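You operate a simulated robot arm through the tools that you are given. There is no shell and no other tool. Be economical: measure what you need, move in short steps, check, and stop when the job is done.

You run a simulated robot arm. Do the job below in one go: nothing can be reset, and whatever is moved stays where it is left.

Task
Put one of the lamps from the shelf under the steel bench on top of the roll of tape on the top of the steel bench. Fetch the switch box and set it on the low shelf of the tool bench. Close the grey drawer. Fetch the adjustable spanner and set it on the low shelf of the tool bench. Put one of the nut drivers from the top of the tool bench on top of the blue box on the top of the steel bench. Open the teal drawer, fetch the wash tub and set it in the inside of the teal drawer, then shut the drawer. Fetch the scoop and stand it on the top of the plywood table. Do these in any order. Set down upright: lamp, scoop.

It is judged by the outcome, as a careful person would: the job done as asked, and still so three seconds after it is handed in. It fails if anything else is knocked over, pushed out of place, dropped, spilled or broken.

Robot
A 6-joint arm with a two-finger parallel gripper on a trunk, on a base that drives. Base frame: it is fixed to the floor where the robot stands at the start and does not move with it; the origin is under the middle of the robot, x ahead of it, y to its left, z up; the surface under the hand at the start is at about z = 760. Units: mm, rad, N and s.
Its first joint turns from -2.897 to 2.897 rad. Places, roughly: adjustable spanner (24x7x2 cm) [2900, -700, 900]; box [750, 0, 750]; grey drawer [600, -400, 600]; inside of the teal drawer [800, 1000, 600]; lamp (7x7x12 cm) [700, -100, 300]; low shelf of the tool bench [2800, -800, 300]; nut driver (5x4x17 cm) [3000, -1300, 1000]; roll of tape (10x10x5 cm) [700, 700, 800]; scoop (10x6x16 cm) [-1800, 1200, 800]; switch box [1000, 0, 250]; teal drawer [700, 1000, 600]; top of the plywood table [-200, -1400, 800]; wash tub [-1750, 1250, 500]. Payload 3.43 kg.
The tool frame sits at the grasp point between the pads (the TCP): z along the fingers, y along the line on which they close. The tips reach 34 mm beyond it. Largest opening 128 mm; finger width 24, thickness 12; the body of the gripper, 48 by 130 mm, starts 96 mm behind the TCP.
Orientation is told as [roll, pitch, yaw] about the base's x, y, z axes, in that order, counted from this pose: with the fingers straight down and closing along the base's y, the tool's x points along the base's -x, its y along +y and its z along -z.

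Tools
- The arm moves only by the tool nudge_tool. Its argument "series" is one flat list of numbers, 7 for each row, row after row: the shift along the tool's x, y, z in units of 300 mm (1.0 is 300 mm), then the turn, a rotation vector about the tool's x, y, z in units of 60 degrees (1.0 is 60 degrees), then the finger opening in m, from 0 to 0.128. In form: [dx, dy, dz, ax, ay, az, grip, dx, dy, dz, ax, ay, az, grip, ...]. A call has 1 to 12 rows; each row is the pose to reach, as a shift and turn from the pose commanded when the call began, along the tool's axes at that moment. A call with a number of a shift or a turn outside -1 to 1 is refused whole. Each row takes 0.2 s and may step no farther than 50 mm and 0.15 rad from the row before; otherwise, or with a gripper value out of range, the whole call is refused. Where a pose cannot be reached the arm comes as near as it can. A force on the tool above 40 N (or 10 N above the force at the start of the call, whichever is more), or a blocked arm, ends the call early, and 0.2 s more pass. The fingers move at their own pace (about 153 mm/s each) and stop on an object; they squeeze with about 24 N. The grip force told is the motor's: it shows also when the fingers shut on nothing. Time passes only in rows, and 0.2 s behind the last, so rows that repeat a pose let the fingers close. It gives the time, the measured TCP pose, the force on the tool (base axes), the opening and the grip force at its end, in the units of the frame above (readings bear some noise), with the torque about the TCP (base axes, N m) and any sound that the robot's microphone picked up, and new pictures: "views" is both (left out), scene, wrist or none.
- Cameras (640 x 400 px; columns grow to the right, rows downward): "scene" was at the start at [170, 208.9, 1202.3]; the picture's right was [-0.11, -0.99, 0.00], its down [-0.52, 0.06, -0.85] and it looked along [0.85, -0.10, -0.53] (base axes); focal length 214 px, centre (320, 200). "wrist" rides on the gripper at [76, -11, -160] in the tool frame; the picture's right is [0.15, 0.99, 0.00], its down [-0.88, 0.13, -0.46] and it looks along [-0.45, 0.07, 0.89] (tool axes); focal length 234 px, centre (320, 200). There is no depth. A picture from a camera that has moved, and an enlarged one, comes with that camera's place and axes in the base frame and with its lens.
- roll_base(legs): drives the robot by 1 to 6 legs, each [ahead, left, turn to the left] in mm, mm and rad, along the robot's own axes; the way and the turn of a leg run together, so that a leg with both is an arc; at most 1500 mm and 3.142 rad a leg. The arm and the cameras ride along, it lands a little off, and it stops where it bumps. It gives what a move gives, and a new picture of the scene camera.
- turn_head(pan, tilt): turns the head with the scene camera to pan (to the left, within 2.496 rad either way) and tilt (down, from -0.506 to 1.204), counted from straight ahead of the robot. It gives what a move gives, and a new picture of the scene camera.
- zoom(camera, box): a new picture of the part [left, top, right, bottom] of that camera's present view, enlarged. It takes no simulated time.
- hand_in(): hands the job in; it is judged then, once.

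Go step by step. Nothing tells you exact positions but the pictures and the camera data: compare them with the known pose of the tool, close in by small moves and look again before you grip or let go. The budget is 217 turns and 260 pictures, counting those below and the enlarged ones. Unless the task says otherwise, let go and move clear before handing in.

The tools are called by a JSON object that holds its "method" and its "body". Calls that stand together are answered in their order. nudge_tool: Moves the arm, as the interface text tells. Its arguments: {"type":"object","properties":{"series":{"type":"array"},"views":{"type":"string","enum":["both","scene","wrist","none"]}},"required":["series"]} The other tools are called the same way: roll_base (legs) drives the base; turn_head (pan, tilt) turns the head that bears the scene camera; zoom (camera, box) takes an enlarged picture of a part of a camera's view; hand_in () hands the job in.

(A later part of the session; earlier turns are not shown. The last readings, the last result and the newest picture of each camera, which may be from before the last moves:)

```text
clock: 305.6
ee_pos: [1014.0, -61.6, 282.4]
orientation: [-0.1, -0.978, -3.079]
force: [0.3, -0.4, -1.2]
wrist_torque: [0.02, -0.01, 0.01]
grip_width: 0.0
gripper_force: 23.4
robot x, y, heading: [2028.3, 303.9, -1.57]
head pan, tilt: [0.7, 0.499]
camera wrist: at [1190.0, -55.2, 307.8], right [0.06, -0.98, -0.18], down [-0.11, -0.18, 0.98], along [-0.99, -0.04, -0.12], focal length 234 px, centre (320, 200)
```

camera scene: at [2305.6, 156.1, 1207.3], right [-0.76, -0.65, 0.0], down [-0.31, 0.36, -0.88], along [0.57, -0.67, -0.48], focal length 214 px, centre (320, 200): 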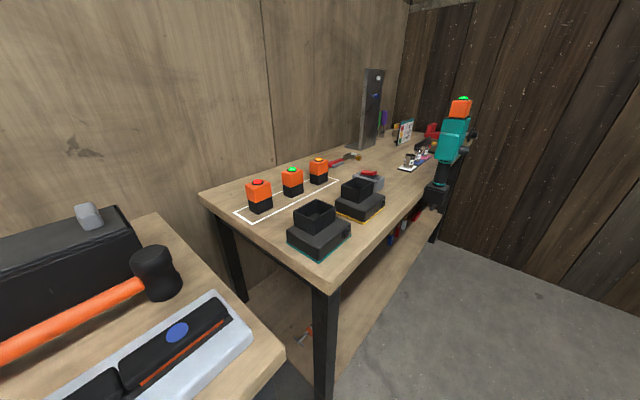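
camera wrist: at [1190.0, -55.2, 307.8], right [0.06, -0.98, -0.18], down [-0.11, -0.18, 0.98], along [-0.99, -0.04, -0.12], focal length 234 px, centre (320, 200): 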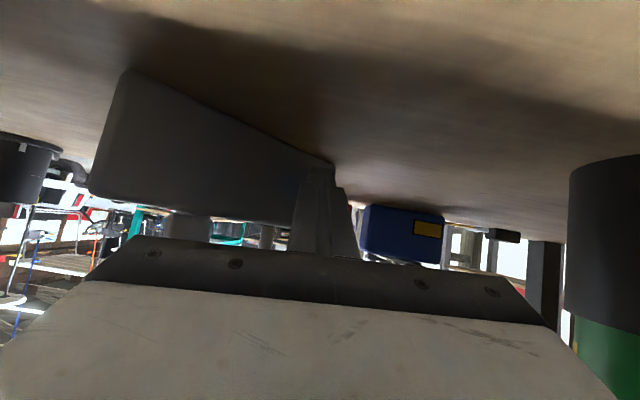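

The box has turned about 40°. To turn it further I'll nudge its +y end sideways: retreat, shift the base, and come in beside that end.

{"method": "nudge_tool", "body": {"series": [0.06, 0, -0.09, 0, 0, 0, 0, 0.12, 0, -0.18, 0, 0, 0, 0, 0.18, 0, -0.27, 0, 0, 0, 0, 0.236, 0, -0.364, 0, 0, 0, 0], "views": "none"}}

{"method": "roll_base", "body": {"legs": [[-185, 0, 0]]}}

{"method": "nudge_tool", "body": {"series": [0, 0, 0, 0, 0, 0, 0], "views": "wrist"}}

```text
clock: 306.6
ee_pos: [1145.5, -62.2, 283.1]
orientation: [-0.117, -0.977, -3.066]
force: [0.2, 0.5, -0.5]
wrist_torque: [-0.04, -0.01, 0.0]
grip_width: 0.1
gripper_force: 24.0
robot x, y, heading: [2025.6, 307.5, -1.571]
head pan, tilt: [0.7, 0.499]
```

```text
clock: 308.2
ee_pos: [1144.2, 124.1, 283.1]
orientation: [-0.118, -0.976, -3.065]
force: [0.2, 0.8, -0.3]
wrist_torque: [0.0, -0.04, 0.0]
grip_width: 0.1
gripper_force: 23.6
robot x, y, heading: [2023.6, 495.4, -1.566]
head pan, tilt: [0.7, 0.499]
camera scene: at [2304.7, 345.6, 1207.3], right [-0.76, -0.65, 0.0], down [-0.31, 0.36, -0.88], along [0.57, -0.67, -0.48], focal length 214 px, centre (320, 200)
```

scene: 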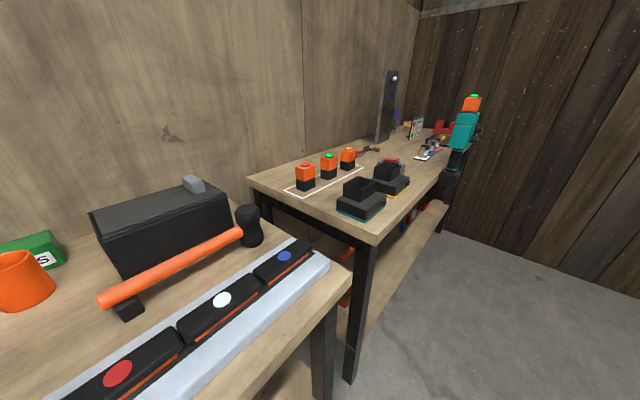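

```text
clock: 308.6
ee_pos: [1146.2, 125.5, 281.5]
orientation: [-0.116, -0.977, -3.064]
force: [-0.7, -0.2, -0.5]
wrist_torque: [-0.01, -0.04, 0.02]
grip_width: 0.0
gripper_force: 24.0
robot x, y, heading: [2020.3, 494.0, -1.566]
head pan, tilt: [0.7, 0.499]
camera wrist: at [1320.5, 132.0, 309.7], right [0.06, -0.98, -0.19], down [-0.12, -0.19, 0.97], along [-0.99, -0.04, -0.13], focal length 234 px, centre (320, 200)
```

wrist: 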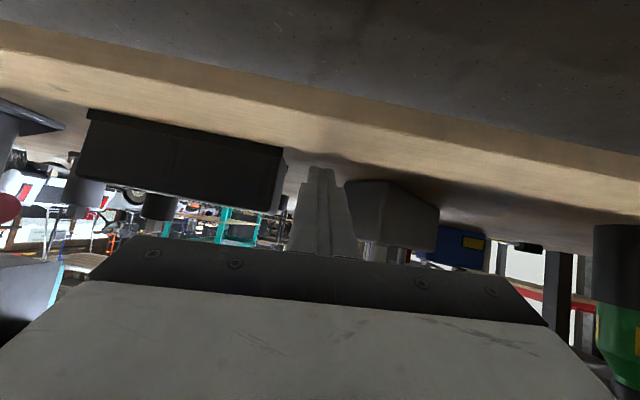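

The box has actually turned about 60°: its end face is at about [985, 55] and its long axis is 30° from my approach line. I'll withdraw, reposition the base, and swing the arm 30° so it lines up with the box.

{"method": "nudge_tool", "body": {"series": [0.03, 0, -0.13, 0, 0, 0, 0, 0.03, 0, -0.26, 0, 0, 0, 0, 0.02, 0, -0.39, 0, 0, 0, 0, -0.02, 0, -0.52, 0, 0, 0, 0, -0.06, 0, -0.64, 0, 0, 0, 0.03, -0.11, 0, -0.76, 0, 0, 0, 0.06, -0.15, 0, -0.86, 0, 0, 0, 0.08, -0.18, 0, -0.95, 0, 0, 0, 0.08], "views": "none"}}

{"method": "roll_base", "body": {"legs": [[-289, 0, 0]]}}

{"method": "nudge_tool", "body": {"series": [0.0098, 0.157, -0.0147, -0.0674, 0, -0.0452, 0.08, 0.027, 0.311, -0.0404, -0.1348, 0, -0.0904, 0.08, 0.0514, 0.462, -0.0766, -0.2022, 0, -0.1357, 0.08, 0.083, 0.608, -0.1237, -0.2696, 0, -0.181, 0.08, 0.1212, 0.75, -0.1807, -0.337, 0, -0.226, 0.08, 0.1662, 0.885, -0.2476, -0.4044, 0, -0.2713, 0.08], "views": "wrist"}}

```text
clock: 310.4
ee_pos: [1350.8, 106.8, 488.8]
orientation: [-0.117, -0.978, -3.066]
force: [-0.2, -1.1, -0.2]
wrist_torque: [-0.02, -0.02, -0.01]
grip_width: 80.1
gripper_force: 0.0
out of reach, approached as far as the arm can: row 2, 3, 4
robot x, y, heading: [2024.8, 494.9, -1.567]
head pan, tilt: [0.7, 0.499]
```

```text
clock: 312.4
ee_pos: [1348.7, 392.8, 489.5]
orientation: [-0.117, -0.978, -3.062]
force: [0.4, 0.3, 0.5]
wrist_torque: [0.03, 0.03, -0.03]
grip_width: 80.2
gripper_force: 0.0
robot x, y, heading: [2020.8, 781.8, -1.561]
head pan, tilt: [0.7, 0.499]
camera scene: at [2302.9, 635.6, 1207.3], right [-0.76, -0.65, 0.0], down [-0.31, 0.36, -0.88], along [0.57, -0.67, -0.48], focal length 214 px, centre (320, 200)
```

scene: 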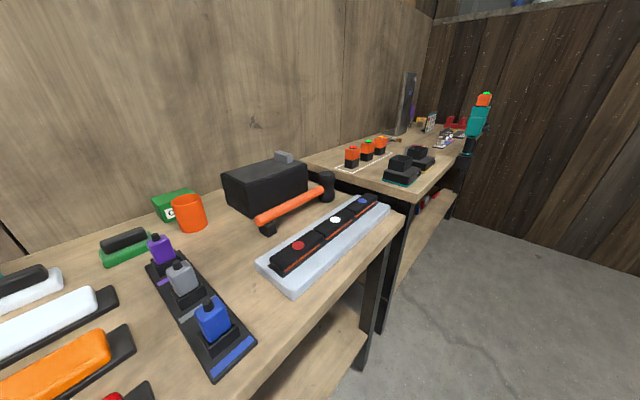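

```text
clock: 313.8
ee_pos: [1433.5, 124.2, 472.7]
orientation: [-0.097, -0.945, -2.569]
force: [-0.6, -0.3, -0.3]
wrist_torque: [-0.01, 0.02, 0.02]
grip_width: 79.9
gripper_force: 0.2
robot x, y, heading: [2023.5, 780.1, -1.562]
head pan, tilt: [0.7, 0.499]
camera wrist: at [1582.3, 216.3, 505.0], right [0.54, -0.82, -0.17], down [-0.04, -0.23, 0.97], along [-0.84, -0.52, -0.16], focal length 234 px, centre (320, 200)
```

wrist: 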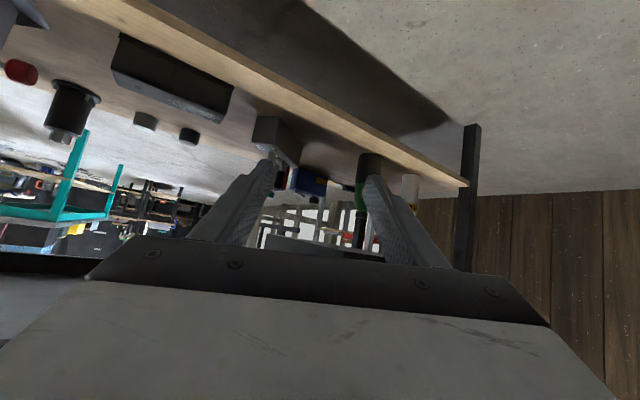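

Lined up in angle. I'll fix the small roll, shift onto the box's line, and move the base in.

{"method": "nudge_tool", "body": {"series": [0, -0.09, 0, -0.023, 0, 0.017, 0.08, 0, -0.173, 0, -0.046, 0, 0.034, 0.08], "views": "none"}}

{"method": "roll_base", "body": {"legs": [[0, -215, 0]]}}

{"method": "nudge_tool", "body": {"series": [0.04, 0, 0.02, 0, 0, 0, 0.08, 0.1, 0, 0.06, 0, 0, 0, 0.08, 0.15, 0, 0.1, 0, 0, 0, 0.08], "views": "wrist"}}

```text
clock: 314.4
ee_pos: [1422.8, 142.2, 486.0]
orientation: [-0.068, -0.937, -2.606]
force: [0.4, 0.8, 0.0]
wrist_torque: [0.0, 0.0, -0.01]
grip_width: 80.2
gripper_force: 0.0
out of reach, approached as far as the arm can: row 1, 2
robot x, y, heading: [2024.0, 785.2, -1.559]
head pan, tilt: [0.7, 0.499]
```

```text
clock: 316.1
ee_pos: [1199.4, 143.8, 486.2]
orientation: [-0.066, -0.938, -2.612]
force: [0.6, 0.1, -0.3]
wrist_torque: [-0.02, -0.01, 0.0]
grip_width: 80.2
gripper_force: 0.0
robot x, y, heading: [1800.8, 781.1, -1.566]
head pan, tilt: [0.7, 0.499]
camera scene: at [2081.4, 632.2, 1207.3], right [-0.76, -0.65, 0.0], down [-0.31, 0.36, -0.88], along [0.57, -0.67, -0.48], focal length 214 px, centre (320, 200)
```

scene: 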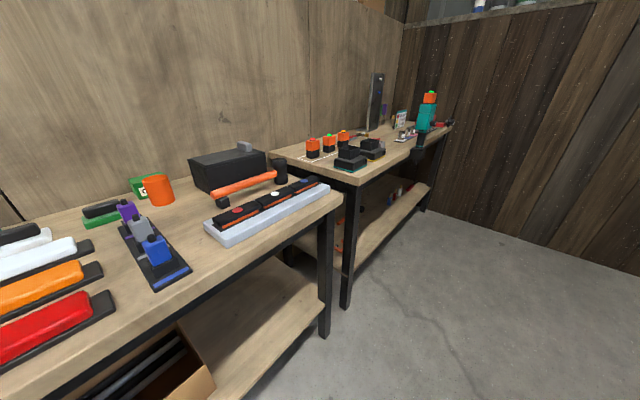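

```text
clock: 316.9
ee_pos: [1195.1, 142.7, 440.1]
orientation: [-0.106, -0.927, -2.577]
force: [-0.2, 0.4, 1.3]
wrist_torque: [0.0, -0.01, 0.01]
grip_width: 79.9
gripper_force: 0.0
out of reach, approached as far as the arm can: row 2, 3
robot x, y, heading: [1802.3, 777.5, -1.57]
head pan, tilt: [0.7, 0.499]
camera wrist: at [1345.3, 231.2, 474.7], right [0.53, -0.83, -0.18], down [-0.05, -0.24, 0.97], along [-0.85, -0.5, -0.17], focal length 234 px, centre (320, 200)
```

wrist: 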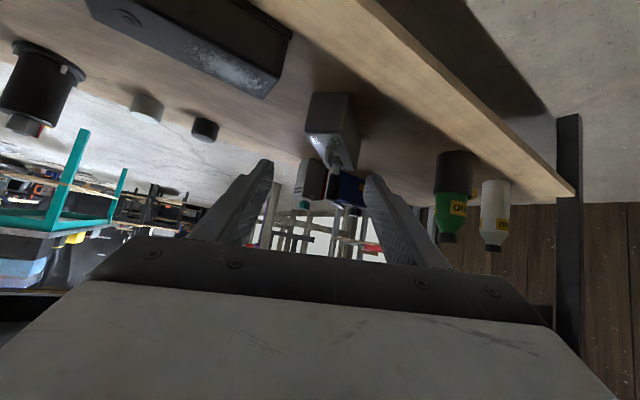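

The box is straight ahead between the fingers. Zooming for its exact pose.

{"method": "zoom", "body": {"camera": "wrist", "box": [250, 60, 410, 220]}}

```text
2.50 times, centred on (330, 140) of wrist
camera zoom: at [1345.3, 231.2, 474.7], right [0.53, -0.83, -0.18], down [-0.05, -0.24, 0.97], along [-0.85, -0.5, -0.17], focal length 585 px, centre (295, 350)
```

zoom: 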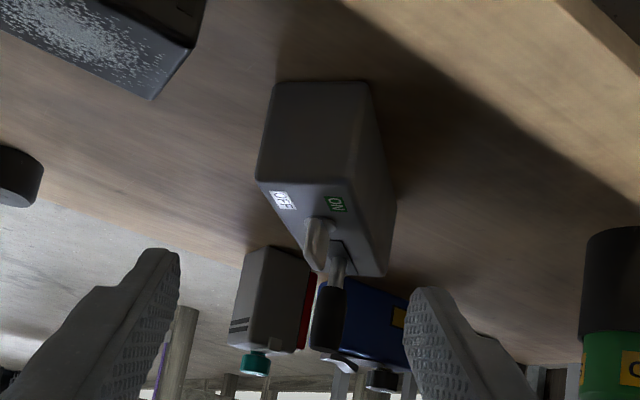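

The box's long axis is at about 48°, with its near end centred at [1026, 61]. Closing the fingers will rotate it the last 17° into line. I'll fix the roll and approach partway.

{"method": "nudge_tool", "body": {"series": [0, 0, 0.1, -0.05, 0, 0, 0.115, -0.005, 0, 0.22, -0.1, 0, 0, 0.115, -0.01, 0, 0.34, -0.1, 0, 0, 0.115, -0.015, 0, 0.46, -0.1, 0, 0, 0.115, -0.02, 0, 0.58, -0.1, 0, 0, 0.115], "views": "wrist"}}

```text
clock: 318.1
ee_pos: [1084.9, 34.6, 352.8]
orientation: [-0.06, -0.922, -2.599]
force: [0.3, -0.3, 0.6]
wrist_torque: [0.06, -0.03, 0.01]
grip_width: 115.0
gripper_force: 0.0
out of reach, approached as far as the arm can: row 1, 2, 3, 4, 5
robot x, y, heading: [1799.8, 779.1, -1.563]
head pan, tilt: [0.7, 0.499]
camera wrist: at [1232.5, 126.2, 388.8], right [0.55, -0.82, -0.15], down [-0.07, -0.23, 0.97], along [-0.84, -0.52, -0.18], focal length 234 px, centre (320, 200)
```

wrist: 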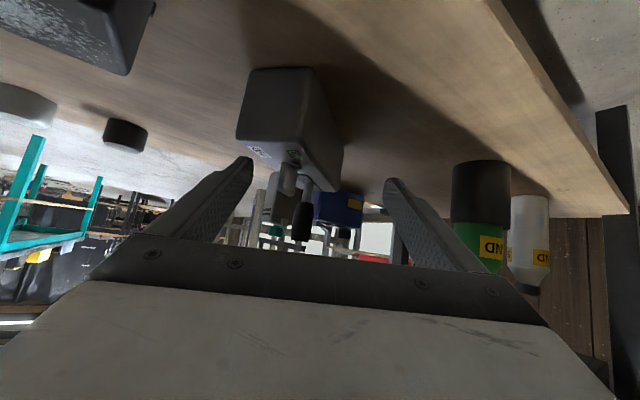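

The box lies about 32 mm to the right of my line. I'll shift the base to centre on it and advance around it.

{"method": "roll_base", "body": {"legs": [[-27, -16, 0]]}}

{"method": "nudge_tool", "body": {"series": [-0.003, 0, 0.12, 0, 0, 0, 0.12, -0.006, 0, 0.24, 0, 0, 0, 0.12], "views": "wrist"}}

```text
clock: 318.9
ee_pos: [1068.6, 62.1, 352.5]
orientation: [-0.06, -0.921, -2.6]
force: [-1.0, -0.4, 0.2]
wrist_torque: [0.0, -0.03, 0.0]
grip_width: 114.7
gripper_force: 0.0
robot x, y, heading: [1782.6, 811.6, -1.571]
head pan, tilt: [0.7, 0.499]
camera scene: at [2065.2, 658.9, 1207.3], right [-0.76, -0.65, 0.0], down [-0.31, 0.36, -0.88], along [0.57, -0.67, -0.48], focal length 214 px, centre (320, 200)
```

scene: 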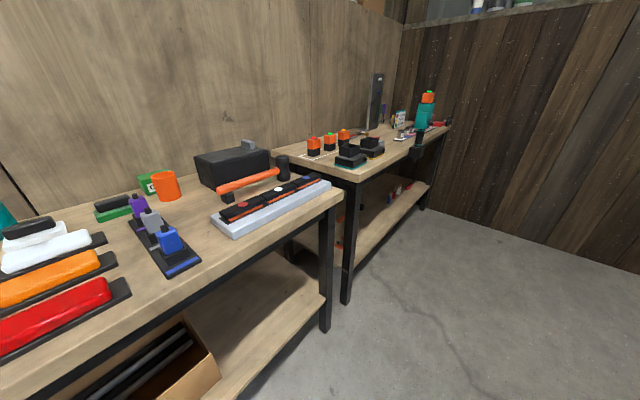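

```text
clock: 319.5
ee_pos: [1016.6, 34.7, 310.5]
orientation: [-0.064, -0.921, -2.599]
force: [-0.2, -0.9, 1.3]
wrist_torque: [0.02, -0.05, -0.04]
grip_width: 120.0
gripper_force: 0.0
robot x, y, heading: [1787.1, 807.6, -1.563]
head pan, tilt: [0.7, 0.499]
camera wrist: at [1164.9, 126.2, 347.2], right [0.54, -0.83, -0.15], down [-0.07, -0.23, 0.97], along [-0.84, -0.52, -0.18], focal length 234 px, centre (320, 200)
```

wrist: 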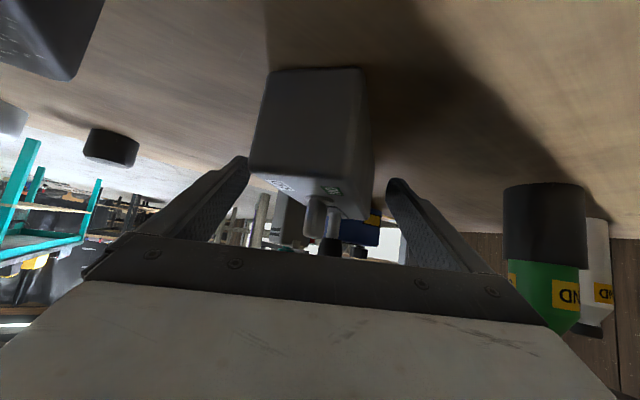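

Well centred. Advancing the rest of the way and closing.

{"method": "nudge_tool", "body": {"series": [-0.003, 0, 0.11, 0, 0, 0, 0.12, -0.007, 0, 0.21, 0, 0, 0, 0.12, -0.007, 0, 0.21, 0, 0, 0, 0.08, -0.007, 0, 0.21, 0, 0, 0, 0.05, -0.007, 0, 0.21, 0, 0, 0, 0.04, -0.007, 0, 0.21, 0, 0, 0, 0.04], "views": "wrist"}}

```text
clock: 320.9
ee_pos: [991.6, -1.8, 284.3]
orientation: [-0.067, -0.93, -2.582]
force: [0.0, 5.5, 8.1]
wrist_torque: [-0.12, -0.41, 0.23]
grip_width: 66.3
gripper_force: 23.7
robot x, y, heading: [1792.7, 808.3, -1.558]
head pan, tilt: [0.7, 0.499]
camera wrist: at [1138.3, 93.9, 319.5], right [0.55, -0.82, -0.16], down [-0.06, -0.23, 0.97], along [-0.83, -0.53, -0.17], focal length 234 px, centre (320, 200)
```

wrist: 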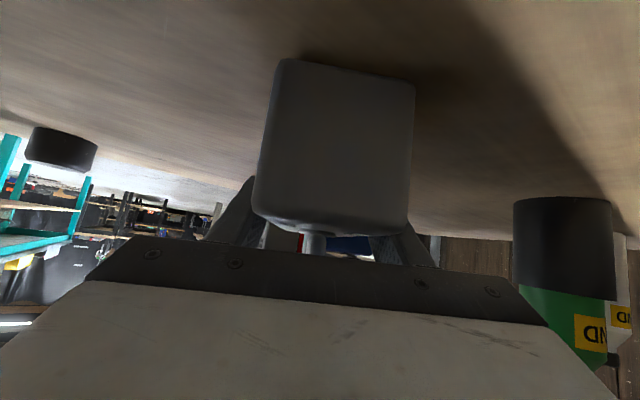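

Gripped at 66 mm. Lifting a little and checking.

{"method": "nudge_tool", "body": {"series": [-0.03, 0, -0.02, 0, 0, 0, 0.04, -0.06, 0, -0.045, 0, 0, 0, 0.04, -0.09, 0, -0.07, 0, 0, 0, 0.04], "views": "wrist"}}

```text
clock: 321.9
ee_pos: [1006.3, 7.5, 276.3]
orientation: [-0.065, -0.876, -2.572]
force: [0.6, -0.1, -2.6]
wrist_torque: [0.0, -0.07, 0.03]
grip_width: 65.8
gripper_force: 23.7
robot x, y, heading: [1791.0, 808.6, -1.559]
head pan, tilt: [0.7, 0.499]
stopped in row 3: the arm was blocked; the commanded pose is now the measured one
camera wrist: at [1150.3, 102.0, 320.7], right [0.57, -0.81, -0.15], down [-0.1, -0.25, 0.96], along [-0.82, -0.53, -0.23], focal length 234 px, centre (320, 200)
```

wrist: 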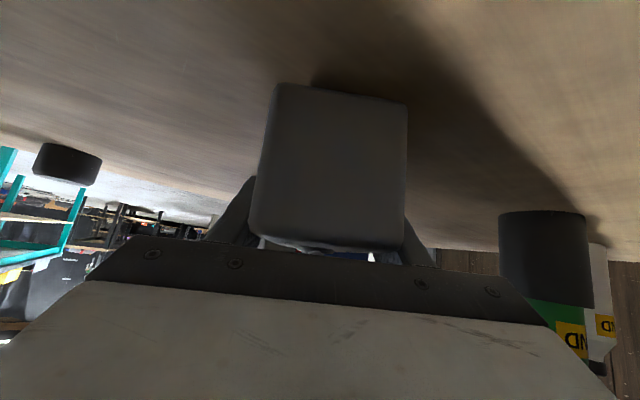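

Lifting straight up is blocked by the arm's posture, so I'll retract along the approach line with a slight rise.

{"method": "nudge_tool", "body": {"series": [0.02, 0, -0.06, 0, 0, 0, 0.04, 0.04, 0, -0.13, 0, 0, 0, 0.04, 0.05, 0, -0.2, 0, 0, 0, 0.04, 0.05, 0, -0.27, 0, 0, 0, 0.04], "views": "wrist"}}

```text
clock: 322.9
ee_pos: [1066.2, 44.0, 319.6]
orientation: [-0.065, -0.878, -2.576]
force: [0.3, -0.6, -3.8]
wrist_torque: [-0.01, 0.0, 0.0]
grip_width: 66.0
gripper_force: 23.2
robot x, y, heading: [1792.2, 811.8, -1.561]
head pan, tilt: [0.7, 0.499]
camera wrist: at [1211.4, 136.7, 362.3], right [0.57, -0.81, -0.15], down [-0.1, -0.25, 0.96], along [-0.82, -0.53, -0.22], focal length 234 px, centre (320, 200)
```

wrist: 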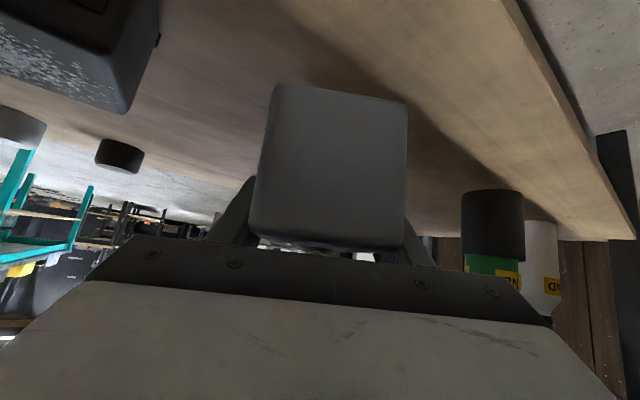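

The box is up and held. I'll bring it out with the base, then raise it.

{"method": "roll_base", "body": {"legs": [[0, 230, 0]]}}

{"method": "nudge_tool", "body": {"series": [0.06, 0, -0.12, 0, 0, 0, 0.04, 0.09, 0, -0.24, 0, 0, 0, 0.04, 0.08, 0, -0.36, 0, 0, 0, 0.04, 0.04, 0, -0.48, 0, 0, 0, 0.04, -0.02, 0, -0.58, 0, 0, 0, 0.04, -0.1, 0, -0.68, 0, 0, 0, 0.04, -0.2, 0, -0.78, 0, 0, 0, 0.04], "views": "wrist"}}

{"method": "turn_head", "body": {"pan": -0.9, "tilt": 0.6}}

```text
clock: 324.7
ee_pos: [1305.1, 41.6, 319.2]
orientation: [-0.065, -0.878, -2.568]
force: [0.4, 0.0, -3.3]
wrist_torque: [0.01, -0.03, -0.01]
grip_width: 65.9
gripper_force: 24.2
robot x, y, heading: [2021.1, 813.0, -1.555]
head pan, tilt: [0.7, 0.499]
camera scene: at [2304.0, 667.3, 1207.3], right [-0.75, -0.66, 0.0], down [-0.31, 0.36, -0.88], along [0.58, -0.66, -0.48], focal length 214 px, centre (320, 200)
```

scene: 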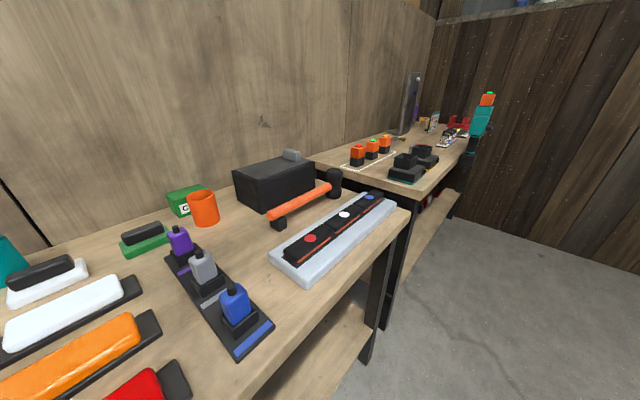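

```text
clock: 326.3
ee_pos: [1433.8, 105.1, 514.1]
orientation: [-0.067, -0.879, -2.57]
force: [-0.1, 0.5, -4.1]
wrist_torque: [0.02, -0.03, 0.0]
grip_width: 65.8
gripper_force: 24.4
robot x, y, heading: [2022.8, 817.1, -1.552]
head pan, tilt: [0.7, 0.499]
camera wrist: at [1577.3, 200.4, 557.7], right [0.57, -0.81, -0.15], down [-0.1, -0.25, 0.96], along [-0.81, -0.53, -0.22], focal length 234 px, centre (320, 200)
```

wrist: 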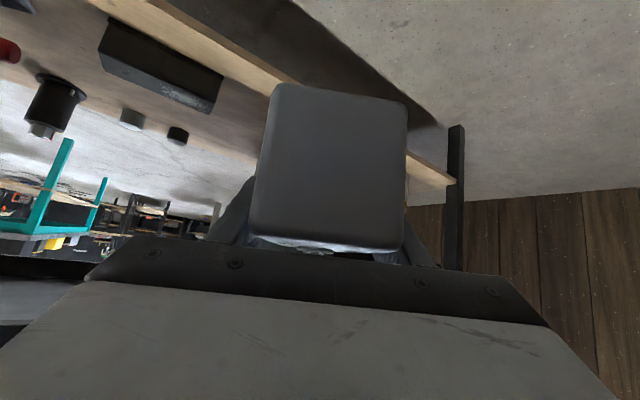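

```text
clock: 327.9
ee_pos: [1433.9, 106.0, 514.6]
orientation: [-0.066, -0.878, -2.569]
force: [0.7, -0.5, -3.0]
wrist_torque: [0.03, -0.05, 0.0]
grip_width: 65.7
gripper_force: 23.8
robot x, y, heading: [2022.7, 814.2, -1.553]
head pan, tilt: [-0.901, 0.6]
camera scene: at [2176.0, 679.9, 1198.2], right [-0.63, 0.77, 0.0], down [0.44, 0.36, -0.82], along [-0.64, -0.52, -0.57], focal length 214 px, centre (320, 200)
```

scene: 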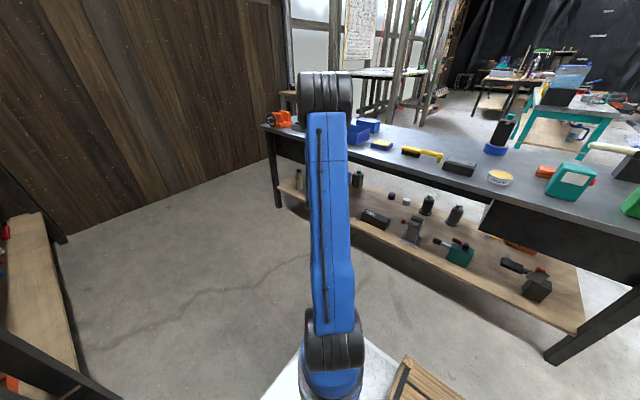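

The switch box is out. I'll drive down the aisle to the open area south of the benches, then check clearances before turning toward the tool bench.

{"method": "roll_base", "body": {"legs": [[1430, 0, 0]]}}

{"method": "turn_head", "body": {"pan": 0.2, "tilt": 0.6}}

{"method": "turn_head", "body": {"pan": 1.2, "tilt": 0.7}}

```text
clock: 335.2
ee_pos: [1432.4, -1343.5, 514.4]
orientation: [-0.066, -0.877, -2.588]
force: [0.2, 0.5, -4.0]
wrist_torque: [0.03, -0.05, 0.03]
grip_width: 65.8
gripper_force: 24.2
robot x, y, heading: [2036.0, -646.5, -1.572]
head pan, tilt: [-0.901, 0.6]
camera scene: at [2184.8, -781.8, 1198.2], right [-0.62, 0.78, 0.0], down [0.44, 0.35, -0.82], along [-0.65, -0.51, -0.57], focal length 214 px, centre (320, 200)
```

scene: 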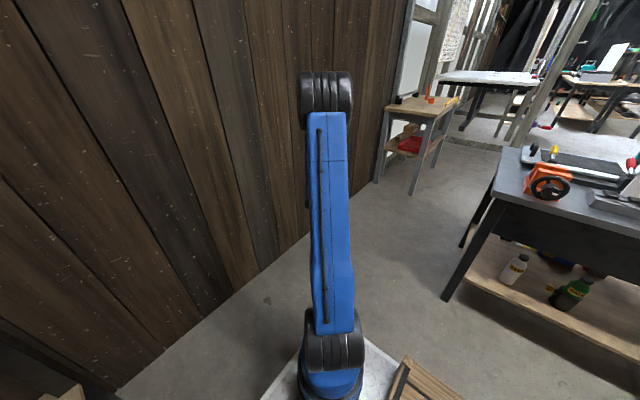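

```text
clock: 336.5
ee_pos: [1432.7, -1342.7, 513.9]
orientation: [-0.065, -0.879, -2.586]
force: [-0.3, 0.0, -3.2]
wrist_torque: [0.05, -0.05, 0.0]
grip_width: 65.8
gripper_force: 24.0
robot x, y, heading: [2036.4, -648.3, -1.571]
head pan, tilt: [0.201, 0.6]
camera scene: at [2271.6, -813.6, 1198.2], right [-0.98, -0.2, 0.0], down [-0.11, 0.55, -0.82], along [0.16, -0.81, -0.57], focal length 214 px, centre (320, 200)
```

scene: 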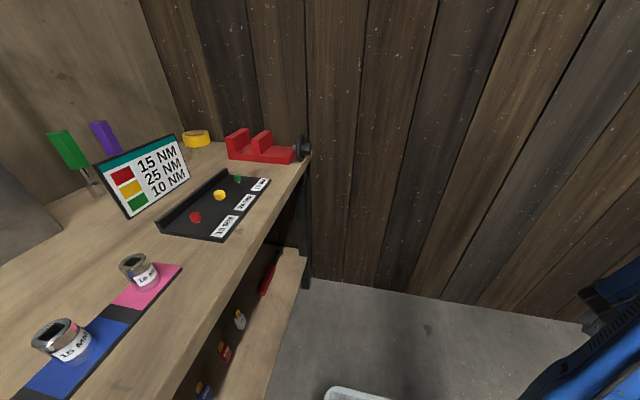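

```text
clock: 337.8
ee_pos: [1432.5, -1342.7, 512.8]
orientation: [-0.066, -0.877, -2.587]
force: [-0.9, 0.0, -3.2]
wrist_torque: [0.03, -0.02, 0.02]
grip_width: 66.0
gripper_force: 24.1
robot x, y, heading: [2032.8, -646.8, -1.573]
head pan, tilt: [1.201, 0.7]
camera scene: at [2333.2, -757.8, 1189.6], right [-0.36, -0.93, 0.0], down [-0.6, 0.23, -0.77], along [0.71, -0.28, -0.64], focal length 214 px, centre (320, 200)
```

scene: 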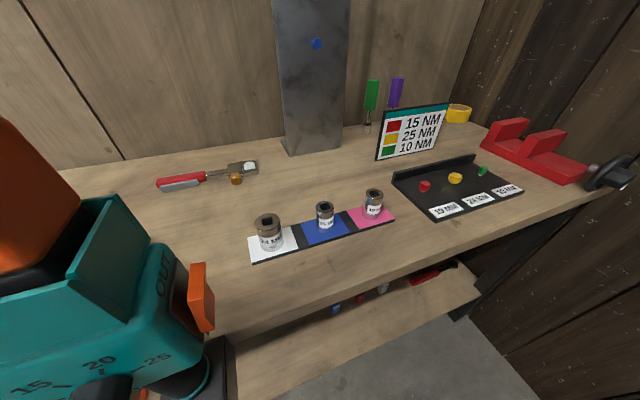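

The tool bench is clear in view: spanner at about [2853, -642], nut drivers standing by the grey plate, wall at y≈-1600. I'll move the base so the arm can swing freely through the open area, then sweep it left toward the tool bench.

{"method": "roll_base", "body": {"legs": [[-177, -173, 0]]}}

{"method": "nudge_tool", "body": {"series": [0, 0, 0, -0.063, 0, 0, 0.04], "views": "none"}}

{"method": "nudge_tool", "body": {"series": [0.0127, 0.1623, -0.0153, -0.0588, 0, -0.0488, 0.04, 0.0336, 0.3227, -0.0405, -0.1176, 0, -0.0976, 0.04, 0.0628, 0.48, -0.0757, -0.1764, 0, -0.1464, 0.04, 0.0998, 0.6333, -0.1203, -0.2351, 0, -0.1952, 0.04, 0.1446, 0.781, -0.1742, -0.2939, 0, -0.244, 0.04, 0.1967, 0.9227, -0.237, -0.3527, 0, -0.2928, 0.04], "views": "none"}}

{"method": "nudge_tool", "body": {"series": [0.0127, 0.1623, -0.0153, -0.0588, 0, -0.0488, 0.04, 0.0336, 0.3227, -0.0405, -0.1176, 0, -0.0976, 0.04, 0.0628, 0.48, -0.0757, -0.1764, 0, -0.1464, 0.04, 0.0998, 0.6333, -0.1203, -0.2351, 0, -0.1952, 0.04, 0.1446, 0.781, -0.1742, -0.2939, 0, -0.244, 0.04, 0.1967, 0.9227, -0.237, -0.3527, 0, -0.2928, 0.04], "views": "wrist"}}

```text
clock: 339.6
ee_pos: [1254.1, -1160.9, 514.5]
orientation: [-0.064, -0.878, -2.593]
force: [0.4, -0.1, -3.4]
wrist_torque: [0.04, -0.05, 0.03]
grip_width: 65.9
gripper_force: 23.7
robot x, y, heading: [1860.5, -470.5, -1.578]
head pan, tilt: [1.201, 0.7]
camera scene: at [2159.4, -581.6, 1189.6], right [-0.37, -0.93, 0.0], down [-0.6, 0.24, -0.77], along [0.71, -0.28, -0.64], focal length 214 px, centre (320, 200)
```

scene: 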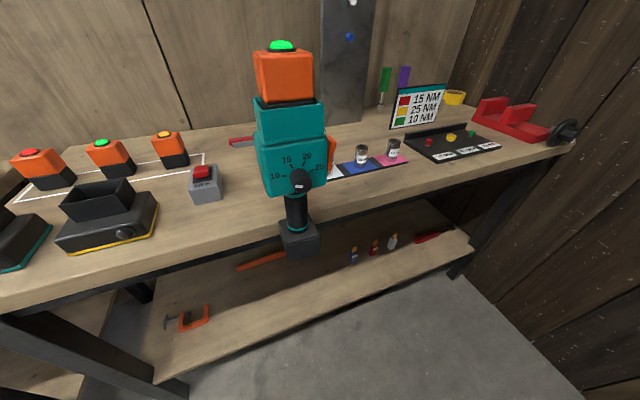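

```text
clock: 340.0
ee_pos: [1254.6, -1161.7, 514.0]
orientation: [-0.003, -0.878, -2.592]
force: [-0.2, 0.0, -3.1]
wrist_torque: [0.0, -0.03, 0.03]
grip_width: 65.8
gripper_force: 23.7
robot x, y, heading: [1862.1, -467.8, -1.578]
head pan, tilt: [1.201, 0.7]
```

```text
clock: 341.4
ee_pos: [1488.9, -1350.2, 514.4]
orientation: [0.007, -0.88, -2.16]
force: [1.5, -0.9, -3.5]
wrist_torque: [0.08, -0.01, -0.02]
grip_width: 66.0
gripper_force: 24.3
out of reach, approached as far as the arm can: row 1, 2, 4, 5, 6
robot x, y, heading: [1860.9, -468.2, -1.574]
head pan, tilt: [1.201, 0.7]
```

```text
clock: 342.8
ee_pos: [1790.0, -1413.5, 511.6]
orientation: [0.001, -0.879, -1.694]
force: [0.1, 0.6, -4.9]
wrist_torque: [0.07, -0.01, -0.01]
grip_width: 65.5
gripper_force: 24.3
out of reach, approached as far as the arm can: row 1, 2, 3, 4, 5, 6
robot x, y, heading: [1858.0, -469.8, -1.575]
head pan, tilt: [1.201, 0.7]
camera wrist: at [1800.5, -1241.7, 555.2], right [0.99, -0.03, -0.11], down [0.1, -0.23, 0.97], along [-0.05, -0.97, -0.22], focal length 234 px, centre (320, 200)
```

wrist: 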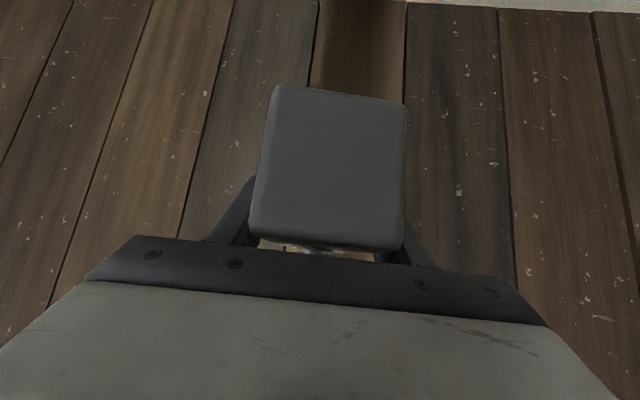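

The sweep is going well. Continuing around to face the tool bench.

{"method": "nudge_tool", "body": {"series": [0.0127, 0.1623, -0.0153, -0.0588, 0, -0.0488, 0.04, 0.0336, 0.3227, -0.0405, -0.1176, 0, -0.0976, 0.04, 0.0628, 0.48, -0.0757, -0.1764, 0, -0.1464, 0.04, 0.0998, 0.6333, -0.1203, -0.2351, 0, -0.1952, 0.04, 0.1446, 0.781, -0.1742, -0.2939, 0, -0.244, 0.04, 0.1967, 0.9227, -0.237, -0.3527, 0, -0.2928, 0.04], "views": "none"}}

{"method": "nudge_tool", "body": {"series": [0.0127, 0.1623, -0.0153, -0.0588, 0, -0.0488, 0.04, 0.0336, 0.3227, -0.0405, -0.1176, 0, -0.0976, 0.04, 0.0628, 0.48, -0.0757, -0.1764, 0, -0.1464, 0.04, 0.0998, 0.6333, -0.1203, -0.2351, 0, -0.1952, 0.04, 0.1446, 0.781, -0.1742, -0.2939, 0, -0.244, 0.04, 0.1967, 0.9227, -0.237, -0.3527, 0, -0.2928, 0.04], "views": "wrist"}}

```text
clock: 344.2
ee_pos: [2092.5, -1347.4, 512.9]
orientation: [0.005, -0.877, -1.239]
force: [-0.6, 0.2, -4.0]
wrist_torque: [0.05, -0.02, 0.02]
grip_width: 66.0
gripper_force: 23.9
out of reach, approached as far as the arm can: row 2, 3, 5, 6
robot x, y, heading: [1864.7, -468.3, -1.581]
head pan, tilt: [1.201, 0.7]
```

```text
clock: 345.6
ee_pos: [2325.7, -1159.4, 511.1]
orientation: [0.005, -0.88, -0.801]
force: [-0.6, 0.1, -4.3]
wrist_torque: [0.06, 0.03, 0.01]
grip_width: 65.9
gripper_force: 24.0
out of reach, approached as far as the arm can: row 1, 3, 4, 5, 6
robot x, y, heading: [1856.4, -468.0, -1.574]
head pan, tilt: [1.201, 0.7]
camera wrist: at [2197.1, -1044.0, 556.0], right [0.64, 0.76, -0.11], down [0.24, -0.06, 0.97], along [0.73, -0.65, -0.22], focal length 234 px, centre (320, 200)
```

wrist: 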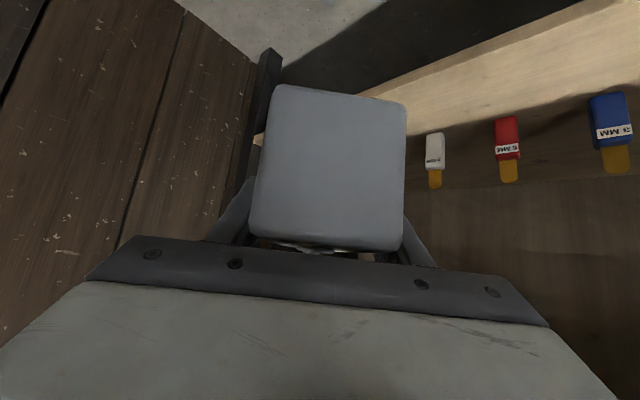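

Nearly facing the tool bench. Two more partial sweeps with yaw correction.

{"method": "nudge_tool", "body": {"series": [0.0276, 0.152, -0.0334, -0.0736, 0, -0.0608, 0.04, 0.062, 0.3007, -0.075, -0.1472, 0, -0.1216, 0.04, 0.103, 0.4453, -0.1246, -0.2208, 0, -0.1824, 0.04, 0.15, 0.585, -0.1817, -0.2944, 0, -0.2432, 0.04], "views": "none"}}

{"method": "nudge_tool", "body": {"series": [0.0155, 0.1563, -0.0188, -0.0736, 0, -0.0608, 0.04, 0.038, 0.3103, -0.046, -0.1472, 0, -0.1216, 0.04, 0.0673, 0.4617, -0.0815, -0.2208, 0, -0.1824, 0.04, 0.1034, 0.61, -0.1252, -0.2944, 0, -0.2432, 0.04], "views": "both"}}

```text
clock: 346.6
ee_pos: [2414.1, -940.9, 514.8]
orientation: [-0.003, -0.877, -0.439]
force: [0.2, -0.4, -4.0]
wrist_torque: [0.02, 0.01, 0.02]
grip_width: 65.7
gripper_force: 24.0
out of reach, approached as far as the arm can: row 1, 2, 3, 4
robot x, y, heading: [1861.7, -464.9, -1.579]
head pan, tilt: [1.201, 0.7]
```

```text
clock: 347.6
ee_pos: [2438.2, -734.9, 519.3]
orientation: [-0.006, -0.88, -0.122]
force: [0.2, 0.0, -3.0]
wrist_torque: [0.03, 0.03, -0.04]
grip_width: 65.8
gripper_force: 24.2
out of reach, approached as far as the arm can: row 1, 2, 3, 4
robot x, y, heading: [1860.6, -468.8, -1.574]
head pan, tilt: [1.201, 0.7]
camera scene: at [2159.8, -581.8, 1189.5], right [-0.37, -0.93, 0.0], down [-0.6, 0.24, -0.76], along [0.71, -0.28, -0.64], focal length 214 px, centre (320, 200)
camera wrist: at [2266.9, -724.2, 562.3], right [0.03, 0.99, -0.12], down [0.23, 0.11, 0.97], along [0.97, -0.05, -0.22], focal length 234 px, centre (320, 200)
```

scene: 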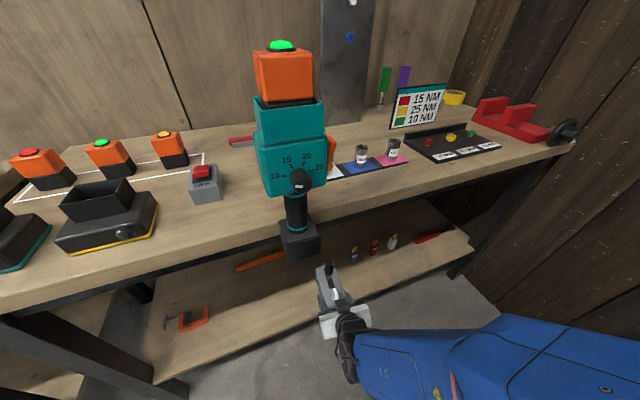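
wrist: 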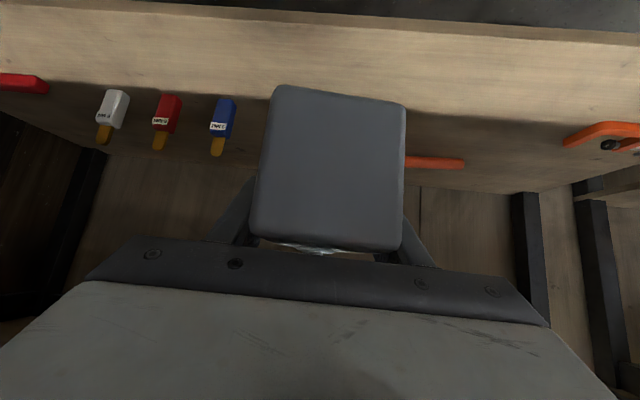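

Facing the shelf with the box, and the area around y≈-750 is free. I'll move in over the shelf and lower to just above it.

{"method": "nudge_tool", "body": {"series": [0.0, 0, 0.14, 0, -0.02, 0, 0.04, -0.02, 0, 0.28, 0, -0.048, 0, 0.04, 0.02, 0, 0.4, 0, -0.048, 0, 0.04, 0.09, 0, 0.51, 0, -0.048, 0, 0.04, 0.16, 0, 0.62, 0, -0.048, 0, 0.04, 0.19, 0, 0.67, 0, -0.048, 0, 0.04], "views": "both"}}

{"method": "zoom", "body": {"camera": "scene", "box": [220, 220, 480, 380]}}

```text
clock: 349.0
ee_pos: [2567.1, -740.2, 354.1]
orientation: [-0.076, -0.917, -0.077]
force: [-0.1, -0.1, -3.2]
wrist_torque: [0.0, 0.07, 0.0]
grip_width: 66.4
gripper_force: 23.6
out of reach, approached as far as the arm can: row 1, 2, 3, 4, 5, 6
robot x, y, heading: [1857.7, -469.1, -1.576]
head pan, tilt: [1.201, 0.7]
camera scene: at [2159.8, -581.5, 1189.5], right [-0.37, -0.93, 0.0], down [-0.6, 0.24, -0.76], along [0.71, -0.28, -0.64], focal length 214 px, centre (320, 200)
camera wrist: at [2394.1, -723.2, 390.5], right [0.05, 0.99, -0.16], down [0.19, 0.15, 0.97], along [0.98, -0.08, -0.18], focal length 234 px, centre (320, 200)
```

scene: 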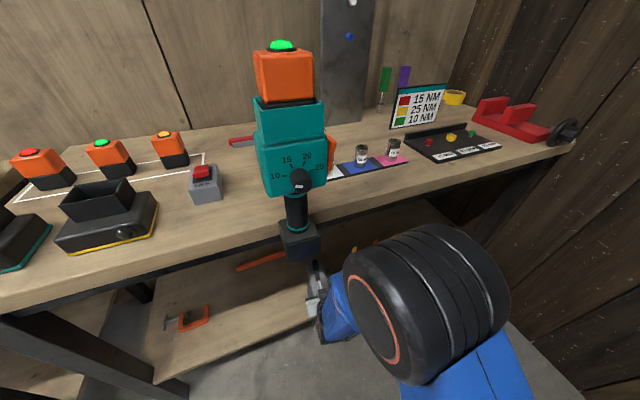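
wrist: 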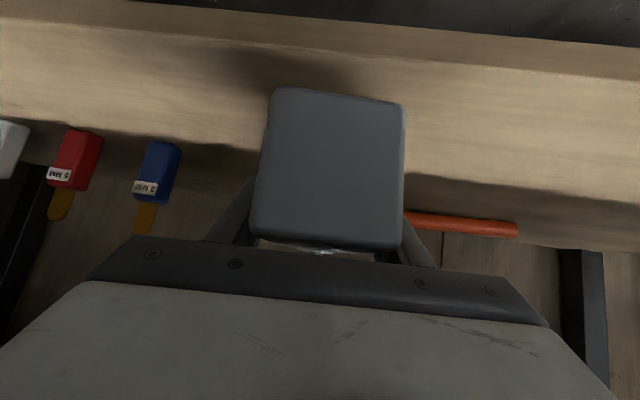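

```text
2.46 times, centred on (350, 300) of scene
camera zoom: at [2159.8, -581.5, 1189.5], right [-0.37, -0.93, 0.0], down [-0.6, 0.24, -0.76], along [0.71, -0.28, -0.64], focal length 528 px, centre (246, -46)
```

zoom: 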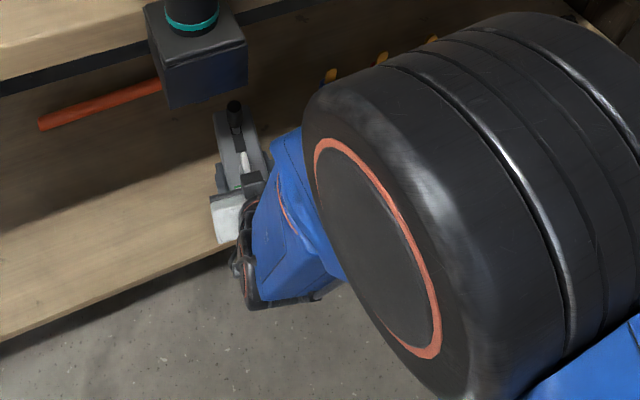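

The shelf's front edge is at about x 2530, so I need to go about 60 mm farther in. I'll also square up roll and yaw to the arm's plane.

{"method": "nudge_tool", "body": {"series": [-0.02, 0, 0.03, -0.06, 0, -0.028, 0.04, -0.06, 0, 0.08, -0.12, 0, -0.056, 0.04, -0.122, 0, 0.159, -0.182, 0, -0.084, 0.04, -0.122, 0, 0.159, -0.182, 0, -0.084, 0.04], "views": "wrist"}}

```text
clock: 350.0
ee_pos: [2588.2, -707.0, 357.4]
orientation: [-0.055, -0.915, -0.057]
force: [-0.2, 0.3, -4.4]
wrist_torque: [-0.03, 0.06, -0.02]
grip_width: 66.0
gripper_force: 23.8
out of reach, approached as far as the arm can: row 1, 2, 3, 4
robot x, y, heading: [1860.6, -467.2, -1.577]
head pan, tilt: [1.201, 0.7]
camera wrist: at [2415.6, -697.9, 395.7], right [0.01, 0.99, -0.15], down [0.19, 0.15, 0.97], along [0.98, -0.04, -0.19], focal length 234 px, centre (320, 200)
```

wrist: 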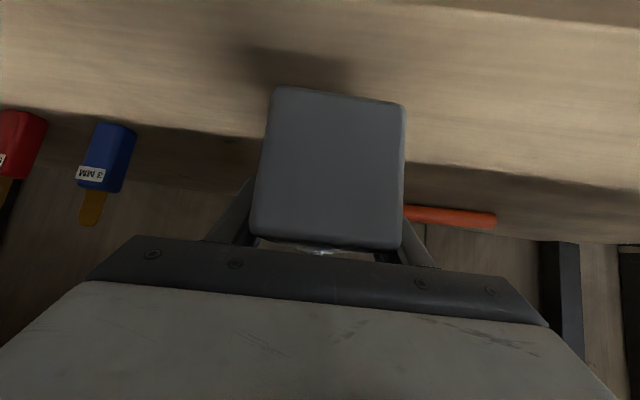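

{"method": "nudge_tool", "body": {"series": [-0.03, 0, 0.06, 0, 0, 0, 0.04, -0.05, 0, 0.12, 0, 0, 0, 0.04, -0.05, 0, 0.17, 0, 0, 0, 0.04], "views": "wrist"}}

{"method": "zoom", "body": {"camera": "scene", "box": [240, 220, 400, 340]}}

```text
clock: 350.8
ee_pos: [2638.7, -710.9, 338.4]
orientation: [-0.058, -0.915, -0.056]
force: [0.0, -0.3, -3.1]
wrist_torque: [0.0, 0.07, -0.01]
grip_width: 66.1
gripper_force: 24.3
robot x, y, heading: [1860.6, -468.7, -1.574]
head pan, tilt: [1.201, 0.7]
camera wrist: at [2465.6, -702.7, 376.0], right [0.01, 0.99, -0.15], down [0.19, 0.14, 0.97], along [0.98, -0.04, -0.19], focal length 234 px, centre (320, 200)
```

wrist: 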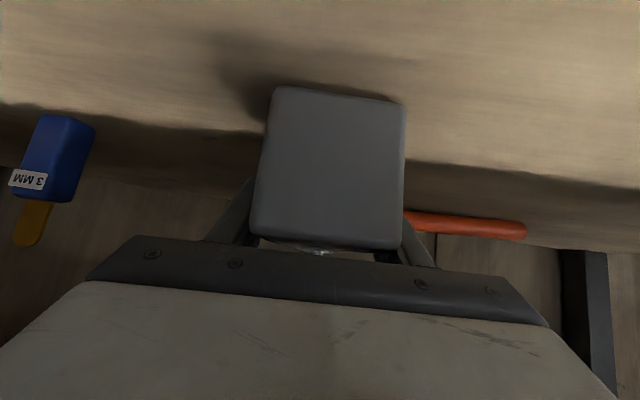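

```text
3.33 times, centred on (320, 280) of scene
camera zoom: at [2159.9, -581.6, 1189.4], right [-0.37, -0.93, 0.0], down [-0.6, 0.24, -0.76], along [0.71, -0.28, -0.64], focal length 715 px, centre (320, -67)
```

zoom: 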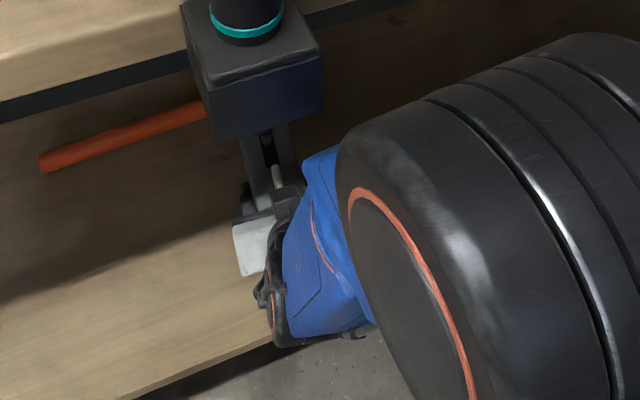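

In position with clearance to the hammer. Lowering to contact.

{"method": "nudge_tool", "body": {"series": [0.016, 0, 0.012, 0, 0, 0, 0.04, 0.032, 0, 0.0243, 0, 0, 0, 0.04], "views": "none"}}

{"method": "nudge_tool", "body": {"series": [0.011, 0, 0.008, 0, 0, 0, 0.04, 0.022, 0, 0.016, 0, 0, 0, 0.04], "views": "none"}}

{"method": "nudge_tool", "body": {"series": [0.011, 0, 0.008, 0, 0, 0, 0.04, 0.022, 0, 0.016, 0, 0, 0, 0.04], "views": "wrist"}}

```text
clock: 351.5
ee_pos: [2640.4, -712.3, 330.7]
orientation: [-0.055, -0.924, -0.058]
force: [-2.5, 1.3, 9.6]
wrist_torque: [0.53, 0.15, 0.04]
grip_width: 65.7
gripper_force: 24.2
robot x, y, heading: [1860.4, -467.3, -1.575]
head pan, tilt: [1.201, 0.7]
stopped in row 2: the force on the tool passed its limit at 42 N (the readings are from after the stop); the commanded pose is now the measured one
```

```text
clock: 351.9
ee_pos: [2641.5, -712.4, 331.1]
orientation: [-0.057, -0.93, -0.057]
force: [-2.8, 0.6, 9.3]
wrist_torque: [0.45, 0.06, 0.2]
grip_width: 66.0
gripper_force: 23.7
robot x, y, heading: [1856.9, -464.2, -1.584]
head pan, tilt: [1.201, 0.7]
stopped in row 2: the force on the tool passed its limit at 47 N (the readings are from after the stop); the commanded pose is now the measured one
```

```text
clock: 352.4
ee_pos: [2643.7, -713.5, 330.4]
orientation: [-0.057, -0.936, -0.058]
force: [-2.7, 0.8, 8.8]
wrist_torque: [0.39, -0.14, 0.22]
grip_width: 66.0
gripper_force: 23.2
robot x, y, heading: [1859.1, -467.1, -1.573]
head pan, tilt: [1.201, 0.7]
stopped in row 2: the force on the tool passed its limit at 48 N (the readings are from after the stop); the commanded pose is now the measured one
camera wrist: at [2469.6, -702.6, 364.9], right [0.02, 0.99, -0.15], down [0.17, 0.15, 0.97], along [0.99, -0.04, -0.17], focal length 234 px, centre (320, 200)
```

wrist: 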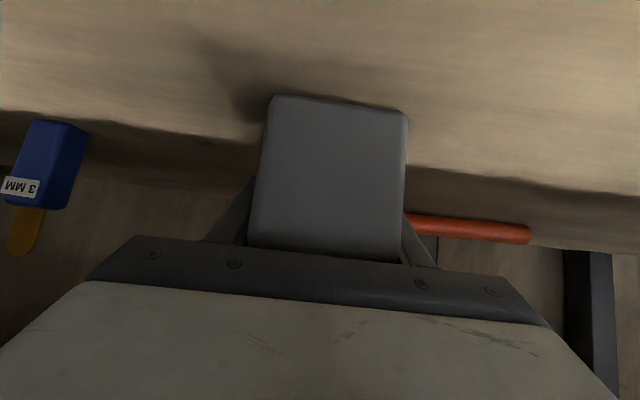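

In contact with the shelf. Releasing gently and withdrawing along the approach line.

{"method": "nudge_tool", "body": {"series": [0, 0, 0, 0, 0, 0, 0.066, 0, 0, 0, 0, 0, 0, 0.075, 0, 0, 0, 0, 0, 0, 0.1, 0, 0, 0, 0, 0, 0, 0.1, -0.005, 0, -0.1, 0, 0, 0, 0.1, -0.01, 0, -0.24, 0, 0, 0, 0.1, -0.02, 0, -0.38, 0, 0, 0, 0.1, -0.02, 0, -0.52, 0, 0, 0, 0.1], "views": "wrist"}}

```text
clock: 354.1
ee_pos: [2523.2, -697.1, 429.0]
orientation: [-0.058, -0.934, -0.059]
force: [0.5, 0.1, 0.1]
wrist_torque: [-0.03, 0.01, 0.0]
grip_width: 100.1
gripper_force: 0.1
robot x, y, heading: [1854.5, -468.1, -1.578]
head pan, tilt: [1.201, 0.7]
camera wrist: at [2349.4, -688.4, 463.6], right [0.02, 0.99, -0.15], down [0.17, 0.15, 0.97], along [0.98, -0.04, -0.17], focal length 234 px, centre (320, 200)
```

wrist: 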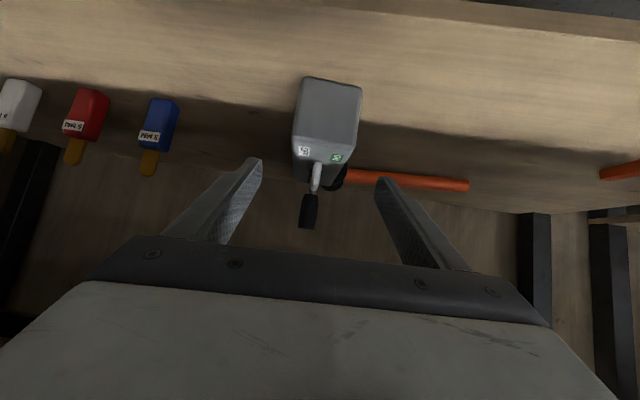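

{"method": "zoom", "body": {"camera": "wrist", "box": [260, 60, 480, 240]}}

```text
2.22 times, centred on (370, 150) of wrist
camera zoom: at [2349.4, -688.4, 463.6], right [0.02, 0.99, -0.15], down [0.17, 0.15, 0.97], along [0.98, -0.04, -0.17], focal length 520 px, centre (209, 311)
```

zoom: 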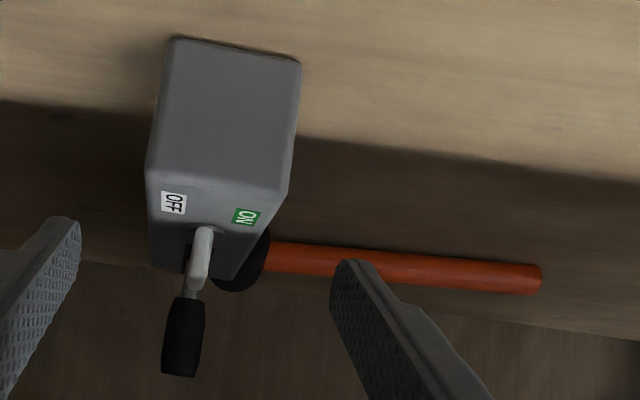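

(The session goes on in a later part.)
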